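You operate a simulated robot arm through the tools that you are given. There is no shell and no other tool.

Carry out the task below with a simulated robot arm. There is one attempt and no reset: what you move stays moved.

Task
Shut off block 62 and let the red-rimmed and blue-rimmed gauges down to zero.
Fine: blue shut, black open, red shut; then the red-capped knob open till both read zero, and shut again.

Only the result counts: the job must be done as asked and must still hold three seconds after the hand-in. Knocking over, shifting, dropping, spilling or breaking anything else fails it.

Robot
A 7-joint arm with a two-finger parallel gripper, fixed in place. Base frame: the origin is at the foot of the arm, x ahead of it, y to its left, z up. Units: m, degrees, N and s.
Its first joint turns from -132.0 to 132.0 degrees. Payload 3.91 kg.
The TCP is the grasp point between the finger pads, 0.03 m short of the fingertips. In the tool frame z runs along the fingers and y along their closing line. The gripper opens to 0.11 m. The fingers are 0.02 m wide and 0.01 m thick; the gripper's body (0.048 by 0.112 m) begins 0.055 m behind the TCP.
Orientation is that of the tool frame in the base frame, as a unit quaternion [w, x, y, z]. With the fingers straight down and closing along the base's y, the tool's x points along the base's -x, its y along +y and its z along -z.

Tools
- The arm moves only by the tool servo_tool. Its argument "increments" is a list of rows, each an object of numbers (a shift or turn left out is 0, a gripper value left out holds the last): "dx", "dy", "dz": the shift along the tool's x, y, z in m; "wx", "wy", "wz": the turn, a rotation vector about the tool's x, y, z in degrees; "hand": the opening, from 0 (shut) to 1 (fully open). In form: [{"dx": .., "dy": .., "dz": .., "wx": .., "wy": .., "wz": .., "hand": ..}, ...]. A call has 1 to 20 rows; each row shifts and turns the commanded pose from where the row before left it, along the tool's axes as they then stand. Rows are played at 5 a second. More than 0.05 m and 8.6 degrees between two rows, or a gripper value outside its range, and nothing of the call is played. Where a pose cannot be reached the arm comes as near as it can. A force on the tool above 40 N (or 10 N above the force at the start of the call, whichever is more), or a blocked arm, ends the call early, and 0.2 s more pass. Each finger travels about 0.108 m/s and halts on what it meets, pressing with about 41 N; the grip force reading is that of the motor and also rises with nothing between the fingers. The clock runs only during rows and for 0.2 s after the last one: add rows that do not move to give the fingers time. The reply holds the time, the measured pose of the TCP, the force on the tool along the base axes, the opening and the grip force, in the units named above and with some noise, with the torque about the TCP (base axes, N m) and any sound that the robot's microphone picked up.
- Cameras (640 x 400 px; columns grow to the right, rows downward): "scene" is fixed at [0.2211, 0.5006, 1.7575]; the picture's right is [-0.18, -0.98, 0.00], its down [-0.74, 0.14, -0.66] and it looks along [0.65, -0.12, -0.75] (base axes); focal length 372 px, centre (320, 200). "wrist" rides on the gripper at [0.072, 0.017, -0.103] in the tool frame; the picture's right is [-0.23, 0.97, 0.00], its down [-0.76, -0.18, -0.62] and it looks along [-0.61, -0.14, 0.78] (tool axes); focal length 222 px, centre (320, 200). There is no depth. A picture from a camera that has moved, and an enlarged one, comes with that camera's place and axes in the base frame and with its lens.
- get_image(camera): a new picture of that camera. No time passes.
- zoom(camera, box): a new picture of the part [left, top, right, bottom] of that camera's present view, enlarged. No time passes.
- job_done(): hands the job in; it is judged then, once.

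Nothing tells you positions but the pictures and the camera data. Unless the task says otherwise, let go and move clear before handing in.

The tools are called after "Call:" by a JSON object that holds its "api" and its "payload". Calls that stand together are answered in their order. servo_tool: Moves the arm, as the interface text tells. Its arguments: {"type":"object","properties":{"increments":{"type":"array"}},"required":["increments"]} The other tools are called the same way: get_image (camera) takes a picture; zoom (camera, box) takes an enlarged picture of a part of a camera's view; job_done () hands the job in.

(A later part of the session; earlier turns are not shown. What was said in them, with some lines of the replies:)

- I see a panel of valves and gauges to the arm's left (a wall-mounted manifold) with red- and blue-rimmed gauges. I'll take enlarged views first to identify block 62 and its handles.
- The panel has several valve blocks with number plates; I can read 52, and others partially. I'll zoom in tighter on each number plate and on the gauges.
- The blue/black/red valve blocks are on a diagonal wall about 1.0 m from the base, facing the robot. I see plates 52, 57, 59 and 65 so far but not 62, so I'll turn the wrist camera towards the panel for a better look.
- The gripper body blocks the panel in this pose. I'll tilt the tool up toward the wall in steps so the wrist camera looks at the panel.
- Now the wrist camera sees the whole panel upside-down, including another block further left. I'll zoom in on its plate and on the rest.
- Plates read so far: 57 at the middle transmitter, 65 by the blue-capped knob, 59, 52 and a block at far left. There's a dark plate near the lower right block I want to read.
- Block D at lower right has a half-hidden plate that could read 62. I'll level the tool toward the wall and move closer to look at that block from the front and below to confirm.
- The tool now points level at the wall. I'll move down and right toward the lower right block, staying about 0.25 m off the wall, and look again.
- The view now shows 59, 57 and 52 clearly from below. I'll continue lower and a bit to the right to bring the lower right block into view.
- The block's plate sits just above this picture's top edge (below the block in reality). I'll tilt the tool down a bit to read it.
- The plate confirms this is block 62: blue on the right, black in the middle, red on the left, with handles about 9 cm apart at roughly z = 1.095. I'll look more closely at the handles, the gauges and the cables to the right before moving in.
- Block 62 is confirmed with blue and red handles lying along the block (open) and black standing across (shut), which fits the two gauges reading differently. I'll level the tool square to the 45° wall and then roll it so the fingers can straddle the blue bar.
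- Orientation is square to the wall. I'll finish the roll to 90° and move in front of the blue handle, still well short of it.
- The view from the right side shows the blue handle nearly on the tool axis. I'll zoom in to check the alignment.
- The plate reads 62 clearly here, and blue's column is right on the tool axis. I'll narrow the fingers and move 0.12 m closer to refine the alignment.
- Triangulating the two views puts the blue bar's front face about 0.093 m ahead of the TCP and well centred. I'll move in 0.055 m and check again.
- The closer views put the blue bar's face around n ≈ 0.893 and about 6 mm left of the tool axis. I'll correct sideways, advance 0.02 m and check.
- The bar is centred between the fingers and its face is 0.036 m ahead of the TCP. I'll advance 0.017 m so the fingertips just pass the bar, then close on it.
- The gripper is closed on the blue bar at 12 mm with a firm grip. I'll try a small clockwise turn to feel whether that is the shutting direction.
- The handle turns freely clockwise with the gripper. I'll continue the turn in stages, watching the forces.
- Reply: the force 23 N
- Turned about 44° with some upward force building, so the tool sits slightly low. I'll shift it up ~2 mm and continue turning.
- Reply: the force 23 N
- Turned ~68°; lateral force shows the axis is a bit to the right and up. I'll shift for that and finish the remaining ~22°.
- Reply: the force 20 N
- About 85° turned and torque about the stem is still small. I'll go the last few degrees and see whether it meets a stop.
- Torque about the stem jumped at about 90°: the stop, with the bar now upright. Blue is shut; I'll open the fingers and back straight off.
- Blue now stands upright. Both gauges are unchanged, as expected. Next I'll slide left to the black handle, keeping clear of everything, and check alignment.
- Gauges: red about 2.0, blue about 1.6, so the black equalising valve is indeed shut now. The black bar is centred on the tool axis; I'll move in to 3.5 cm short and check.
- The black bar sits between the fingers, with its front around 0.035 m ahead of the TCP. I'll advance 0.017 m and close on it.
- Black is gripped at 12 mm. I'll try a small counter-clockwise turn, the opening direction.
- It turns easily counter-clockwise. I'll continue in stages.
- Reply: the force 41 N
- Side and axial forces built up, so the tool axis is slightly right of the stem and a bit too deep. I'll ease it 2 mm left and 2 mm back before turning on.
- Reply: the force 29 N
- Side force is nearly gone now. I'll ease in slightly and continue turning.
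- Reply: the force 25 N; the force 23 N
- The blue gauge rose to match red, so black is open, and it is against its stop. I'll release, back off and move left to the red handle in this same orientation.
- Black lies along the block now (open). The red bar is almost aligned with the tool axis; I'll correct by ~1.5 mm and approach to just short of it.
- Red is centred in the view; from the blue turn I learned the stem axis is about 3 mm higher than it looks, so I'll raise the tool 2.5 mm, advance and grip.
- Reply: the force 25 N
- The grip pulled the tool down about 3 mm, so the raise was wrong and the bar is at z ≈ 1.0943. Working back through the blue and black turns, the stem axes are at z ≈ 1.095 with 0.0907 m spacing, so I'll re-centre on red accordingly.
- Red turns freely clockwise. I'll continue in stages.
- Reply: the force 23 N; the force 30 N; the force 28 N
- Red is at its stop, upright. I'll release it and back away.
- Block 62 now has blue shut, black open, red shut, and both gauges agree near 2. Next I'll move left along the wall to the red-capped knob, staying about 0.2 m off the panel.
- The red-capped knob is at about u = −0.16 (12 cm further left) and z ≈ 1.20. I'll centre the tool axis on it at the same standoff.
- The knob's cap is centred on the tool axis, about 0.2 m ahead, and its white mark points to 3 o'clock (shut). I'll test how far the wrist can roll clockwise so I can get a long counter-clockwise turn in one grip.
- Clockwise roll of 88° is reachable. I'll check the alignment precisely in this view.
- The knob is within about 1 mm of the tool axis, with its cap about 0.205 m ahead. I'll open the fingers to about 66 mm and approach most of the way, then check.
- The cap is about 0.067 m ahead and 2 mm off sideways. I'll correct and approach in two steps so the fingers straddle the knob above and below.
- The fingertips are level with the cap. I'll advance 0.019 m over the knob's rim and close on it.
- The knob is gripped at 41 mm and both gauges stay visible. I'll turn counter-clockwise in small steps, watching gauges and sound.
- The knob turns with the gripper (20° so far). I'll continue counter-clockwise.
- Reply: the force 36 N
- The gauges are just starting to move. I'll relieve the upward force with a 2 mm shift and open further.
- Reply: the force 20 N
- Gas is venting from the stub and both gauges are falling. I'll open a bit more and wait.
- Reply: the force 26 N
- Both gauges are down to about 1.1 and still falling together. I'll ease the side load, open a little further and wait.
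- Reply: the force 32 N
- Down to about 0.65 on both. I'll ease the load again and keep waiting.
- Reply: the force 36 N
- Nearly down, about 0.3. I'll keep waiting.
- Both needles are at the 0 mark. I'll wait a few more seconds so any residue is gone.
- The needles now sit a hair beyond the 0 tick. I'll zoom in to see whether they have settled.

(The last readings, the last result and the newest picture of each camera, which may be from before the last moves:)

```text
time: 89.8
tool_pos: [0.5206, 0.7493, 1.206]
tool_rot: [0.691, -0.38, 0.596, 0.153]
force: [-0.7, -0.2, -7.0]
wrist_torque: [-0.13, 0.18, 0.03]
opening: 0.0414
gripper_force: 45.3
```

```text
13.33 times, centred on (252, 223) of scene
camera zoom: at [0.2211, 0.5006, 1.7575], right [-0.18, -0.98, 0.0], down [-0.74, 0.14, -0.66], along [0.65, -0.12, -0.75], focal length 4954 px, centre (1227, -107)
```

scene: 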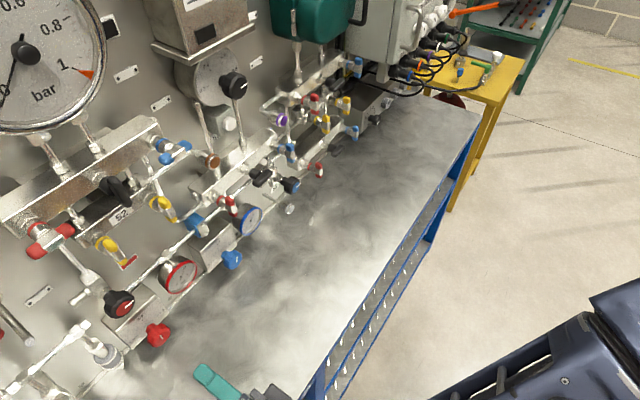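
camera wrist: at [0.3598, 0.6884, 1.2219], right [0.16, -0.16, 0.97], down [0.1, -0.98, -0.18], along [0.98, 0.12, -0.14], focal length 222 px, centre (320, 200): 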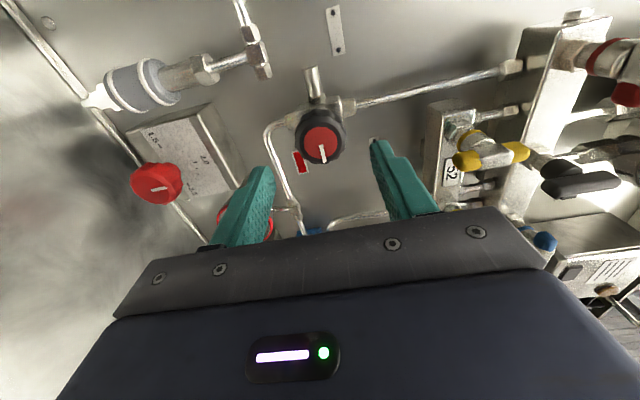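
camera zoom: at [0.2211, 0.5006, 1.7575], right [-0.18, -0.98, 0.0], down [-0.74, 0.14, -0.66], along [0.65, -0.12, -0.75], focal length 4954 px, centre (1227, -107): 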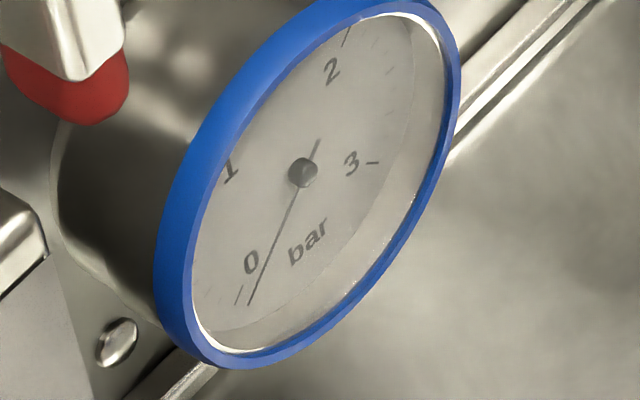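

The needles are steady; the small offset is just parallax, so both read zero. Now I'll turn the knob back clockwise to shut it.

Call:
{"api": "servo_tool", "payload": {"increments": [{"wz": 5}, {"wz": 5}, {"wz": 5}, {"wz": 5}, {"wz": 5}]}}

```text
time: 91.0
tool_pos: [0.5211, 0.7471, 1.206]
tool_rot: [0.641, -0.242, 0.664, 0.301]
force: [-0.1, -7.5, -2.4]
wrist_torque: [-0.05, -0.12, -0.17]
opening: 0.0416
gripper_force: 44.6
```

Call:
{"api": "servo_tool", "payload": {"increments": [{"wz": 5}, {"wz": 5}, {"wz": 5}, {"wz": 5}, {"wz": 5}, {"wz": 5}]}}

```text
time: 92.4
tool_pos: [0.5212, 0.7473, 1.2068]
tool_rot: [0.542, -0.061, 0.704, 0.455]
force: [9.1, -9.2, -2.4]
wrist_torque: [-0.04, 0.01, -0.32]
opening: 0.0415
gripper_force: 44.3
```

Call:
{"api": "servo_tool", "payload": {"increments": [{"wz": 5}, {"wz": 5}, {"wz": 5}, {"wz": 5}, {"wz": 5}, {"wz": 5}]}}

Call:
{"api": "zoom", "payload": {"camera": "wrist", "box": [224, 80, 416, 200]}}

```text
time: 93.8
tool_pos: [0.5228, 0.7463, 1.2056]
tool_rot: [0.405, 0.123, 0.696, 0.58]
force: [15.9, -18.9, -10.8]
wrist_torque: [-0.65, 0.47, -0.08]
opening: 0.0414
gripper_force: 45.4
```

```text
3.33 times, centred on (320, 140) of wrist
camera zoom: at [0.3986, 0.7251, 1.1911], right [-0.14, 0.14, 0.98], down [0.1, -0.98, 0.16], along [0.98, 0.12, 0.13], focal length 740 px, centre (320, 400)
```

zoom: 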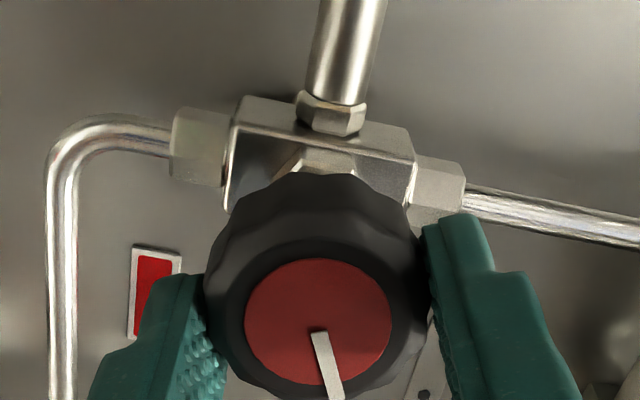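

Call:
{"api": "servo_tool", "payload": {"increments": [{"dx": -0.0011, "dy": -0.0012}, {"wz": 5}, {"wz": 5}, {"wz": 5}, {"wz": 5}]}}

```text
time: 95.0
tool_pos: [0.5229, 0.7474, 1.2057]
tool_rot: [0.299, 0.242, 0.664, 0.642]
force: [19.6, 2.4, -7.7]
wrist_torque: [-0.2, 0.12, -0.49]
opening: 0.042
gripper_force: 45.1
```

Call:
{"api": "servo_tool", "payload": {"increments": [{"dx": -0.0006}, {"wz": 3}, {"wz": 2}, {}]}}

Call:
{"api": "zoom", "payload": {"camera": "wrist", "box": [224, 80, 416, 200]}}

```text
time: 96.0
tool_pos: [0.5232, 0.7462, 1.2051]
tool_rot: [0.269, 0.27, 0.654, 0.653]
force: [14.0, 1.2, -15.9]
wrist_torque: [-0.44, 0.24, 0.06]
opening: 0.0413
gripper_force: 45.1
```

```text
3.33 times, centred on (320, 140) of wrist
camera zoom: at [0.399, 0.7245, 1.2226], right [0.16, -0.16, 0.97], down [0.1, -0.98, -0.18], along [0.98, 0.12, -0.14], focal length 740 px, centre (320, 400)
```

zoom: 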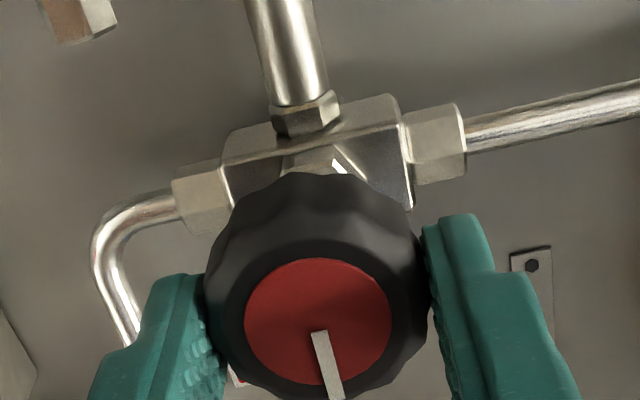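

The white mark is back where it started. I'll press a couple of degrees further to feel that it is seated.

Call:
{"api": "servo_tool", "payload": {"increments": [{"wz": 1.5}, {"wz": 1}, {}]}}

Call:
{"api": "zoom", "payload": {"camera": "wrist", "box": [224, 80, 416, 200]}}

```text
time: 96.8
tool_pos: [0.5218, 0.7459, 1.2052]
tool_rot: [0.256, 0.284, 0.648, 0.659]
force: [5.0, -4.7, -23.7]
wrist_torque: [-0.7, 0.01, -0.15]
opening: 0.0413
gripper_force: 44.9
```

```text
3.33 times, centred on (320, 140) of wrist
camera zoom: at [0.3996, 0.7236, 1.2257], right [0.19, -0.19, 0.96], down [0.09, -0.97, -0.21], along [0.98, 0.13, -0.17], focal length 740 px, centre (320, 400)
```

zoom: 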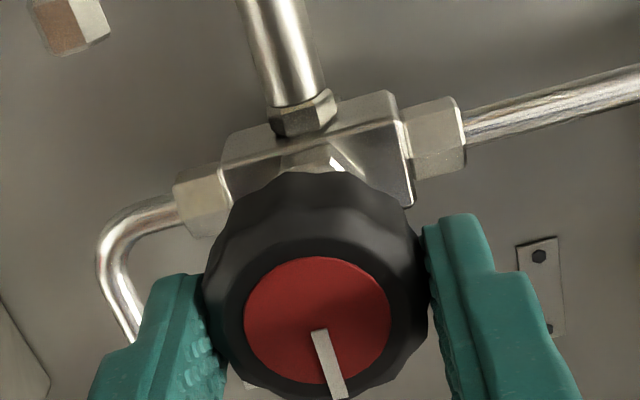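

Call:
{"api": "servo_tool", "payload": {"increments": [{"wz": 1}, {}]}}

Call:
{"api": "zoom", "payload": {"camera": "wrist", "box": [296, 140, 376, 200]}}

```text
time: 97.4
tool_pos: [0.5217, 0.7474, 1.2053]
tool_rot: [0.25, 0.29, 0.645, 0.661]
force: [-1.8, -16.8, -28.6]
wrist_torque: [-0.79, 0.17, -0.2]
opening: 0.0415
gripper_force: 44.9
```

```text
6.67 times, centred on (336, 170) of wrist
camera zoom: at [0.4001, 0.7232, 1.2269], right [0.2, -0.2, 0.96], down [0.09, -0.97, -0.22], along [0.97, 0.13, -0.18], focal length 1481 px, centre (213, 400)
```

zoom: 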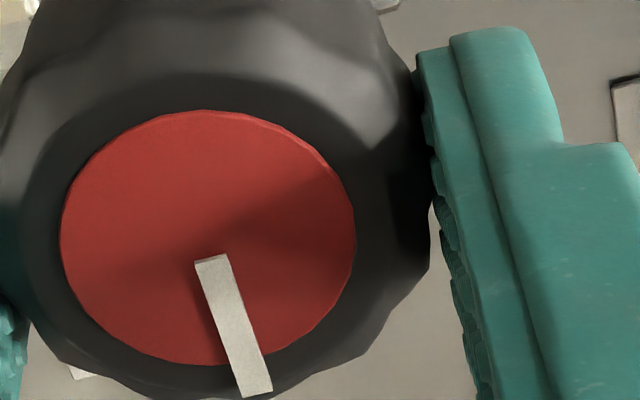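

Rotation is resisted and the gripper is starting to slip on the knob, so it is seated. I'll relax, open the fingers and back straight off, then verify the mark.

Call:
{"api": "servo_tool", "payload": {"increments": [{"wz": -1, "dy": -0.001}, {}, {"hand": 0.6}, {}, {}, {"dz": -0.02}, {"dz": -0.03}, {"dz": -0.04}, {"dz": -0.04}, {"dz": -0.04}, {}]}}

Call:
{"api": "get_image", "payload": {"camera": "wrist"}}

Call:
{"api": "zoom", "payload": {"camera": "wrist", "box": [272, 60, 368, 120]}}

Call:
{"api": "zoom", "payload": {"camera": "scene", "box": [60, 260, 188, 340]}}

Call:
{"api": "zoom", "payload": {"camera": "scene", "box": [150, 190, 278, 300]}}

```text
time: 99.8
tool_pos: [0.4025, 0.6268, 1.2043]
tool_rot: [0.256, 0.285, 0.646, 0.66]
force: [0.3, -0.9, 0.2]
wrist_torque: [0.01, 0.0, 0.04]
opening: 0.0658
gripper_force: 0.0
```

```text
taken
camera wrist: at [0.28, 0.604, 1.2251], right [0.19, -0.19, 0.96], down [0.09, -0.97, -0.21], along [0.98, 0.13, -0.17], focal length 222 px, centre (320, 200)
```

wrist: 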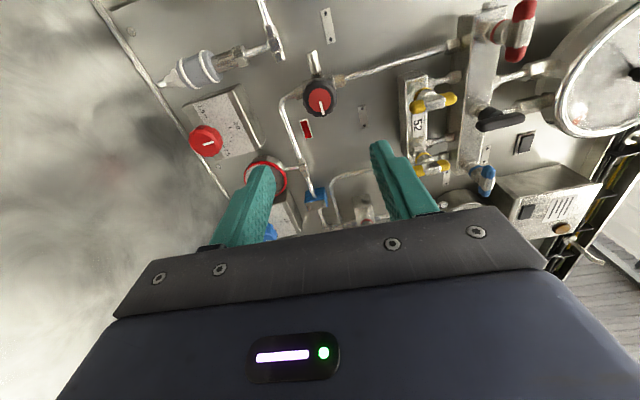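

```text
6.67 times, centred on (320, 90) of wrist
camera zoom: at [0.28, 0.604, 1.2251], right [0.19, -0.19, 0.96], down [0.09, -0.97, -0.21], along [0.98, 0.13, -0.17], focal length 1481 px, centre (320, 933)
```

zoom: 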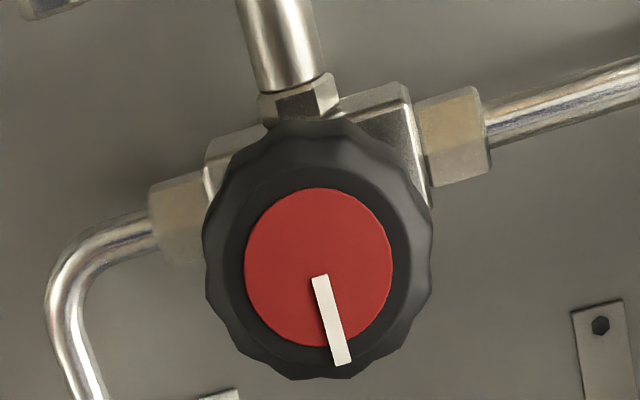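

```text
5.00 times, centred on (124, 300) of scene
camera zoom: at [0.2211, 0.5006, 1.7575], right [-0.18, -0.98, 0.0], down [-0.74, 0.14, -0.66], along [0.65, -0.12, -0.75], focal length 1858 px, centre (1300, -300)
```

zoom: 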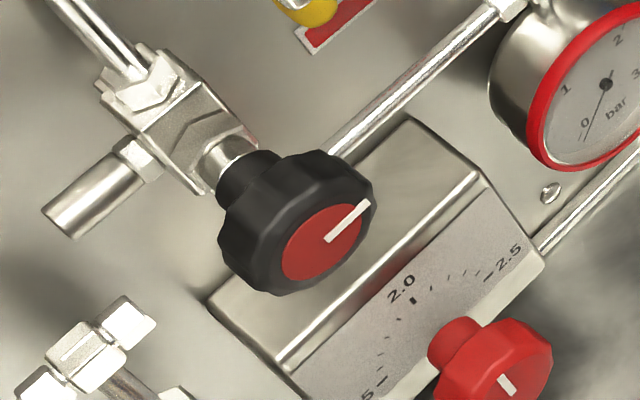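

```text
3.64 times, centred on (214, 245) of scene
camera zoom: at [0.2211, 0.5006, 1.7575], right [-0.18, -0.98, 0.0], down [-0.74, 0.14, -0.66], along [0.65, -0.12, -0.75], focal length 1351 px, centre (706, 36)
```

zoom: 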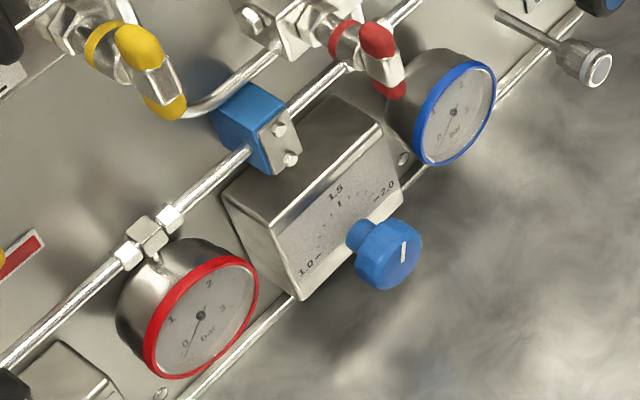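

The knob's mark matches its original shut position exactly and both gauges read zero. I'll back off further, wait a few seconds, and confirm that pressure does not creep back and that nothing else has moved.

Call:
{"api": "servo_tool", "payload": {"increments": [{"dz": -0.03}, {"dz": -0.03}, {}, {}, {}, {}, {}, {}, {}, {}, {}, {}, {}, {}, {}, {}, {}, {}, {}, {}]}}

Call:
{"api": "zoom", "payload": {"camera": "scene", "box": [172, 265, 196, 295]}}

Call:
{"api": "zoom", "payload": {"camera": "scene", "box": [240, 208, 264, 238]}}

Call:
{"api": "zoom", "payload": {"camera": "scene", "box": [290, 110, 386, 190]}}

Call:
{"api": "get_image", "payload": {"camera": "scene"}}

```text
time: 104.0
tool_pos: [0.3583, 0.5813, 1.2043]
tool_rot: [0.256, 0.285, 0.646, 0.66]
force: [-0.1, -0.2, 0.2]
wrist_torque: [0.0, -0.04, -0.02]
opening: 0.066
gripper_force: 0.1
```

```text
13.33 times, centred on (184, 280) of scene
camera zoom: at [0.2211, 0.5006, 1.7575], right [-0.18, -0.98, 0.0], down [-0.74, 0.14, -0.66], along [0.65, -0.12, -0.75], focal length 4954 px, centre (2133, -867)
```

zoom: 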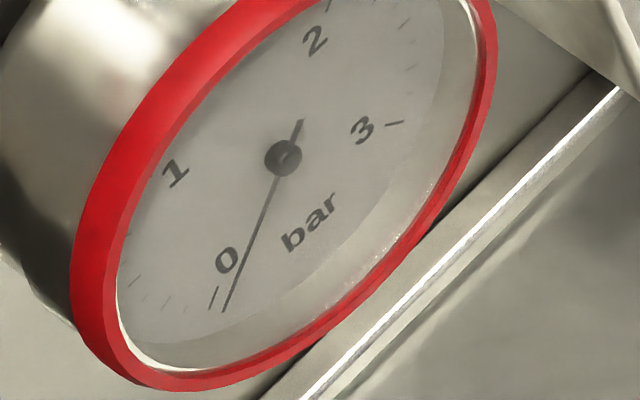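

```text
13.33 times, centred on (252, 223) of scene
camera zoom: at [0.2211, 0.5006, 1.7575], right [-0.18, -0.98, 0.0], down [-0.74, 0.14, -0.66], along [0.65, -0.12, -0.75], focal length 4954 px, centre (1227, -107)
```

zoom: 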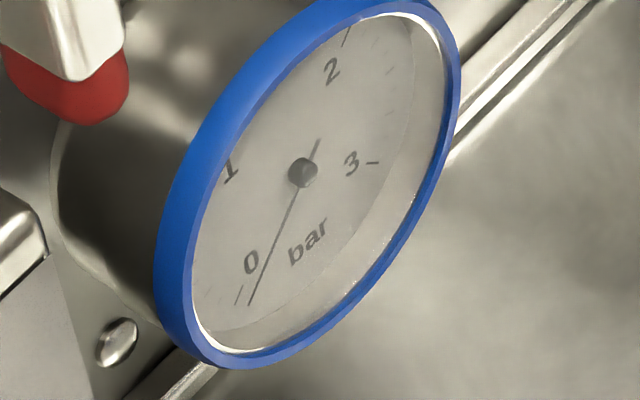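

```text
5.00 times, centred on (338, 150) of scene
camera zoom: at [0.2211, 0.5006, 1.7575], right [-0.18, -0.98, 0.0], down [-0.74, 0.14, -0.66], along [0.65, -0.12, -0.75], focal length 1858 px, centre (230, 450)
```

zoom: 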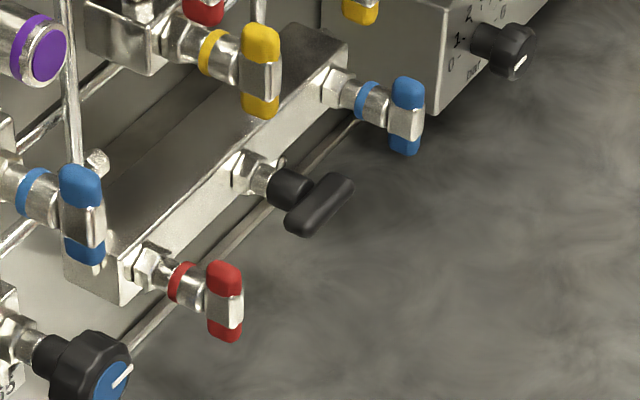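

```text
taken
```

scene: 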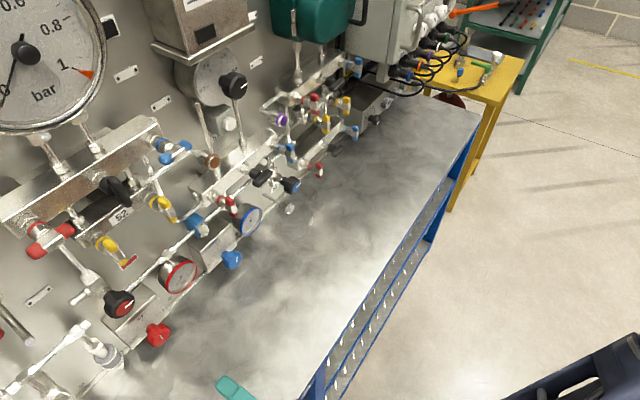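

Block 62 has blue shut, black open and red shut, and the red-capped knob is shut again with its mark where it started. Both gauges have held zero for several seconds, the arm is clear and nothing else has moved, so I'm handing in.

Call:
{"api": "job_done", "payload": {}}

```text
The job is handed in.
```

Block 62 is shut off, and the red-rimmed and blue-rimmed gauges both read zero. They stayed at zero for about four seconds after I shut the vent, and I have handed the job in.

- **Block 62 valves:** I turned blue shut, black open and red shut, each to its stop. The blue gauge rose to match the red one when black opened.
- **Venting:** I opened the red-capped knob until both needles reached zero, then turned it back clockwise until it seated. Its white mark points where it did at the start.
- **Gauge reading:** Through the scene camera the needles sit slightly past the 0 tick. I took that as parallax, because they had stopped moving.

The arm is clear of the panel, and I saw nothing else knocked or moved.
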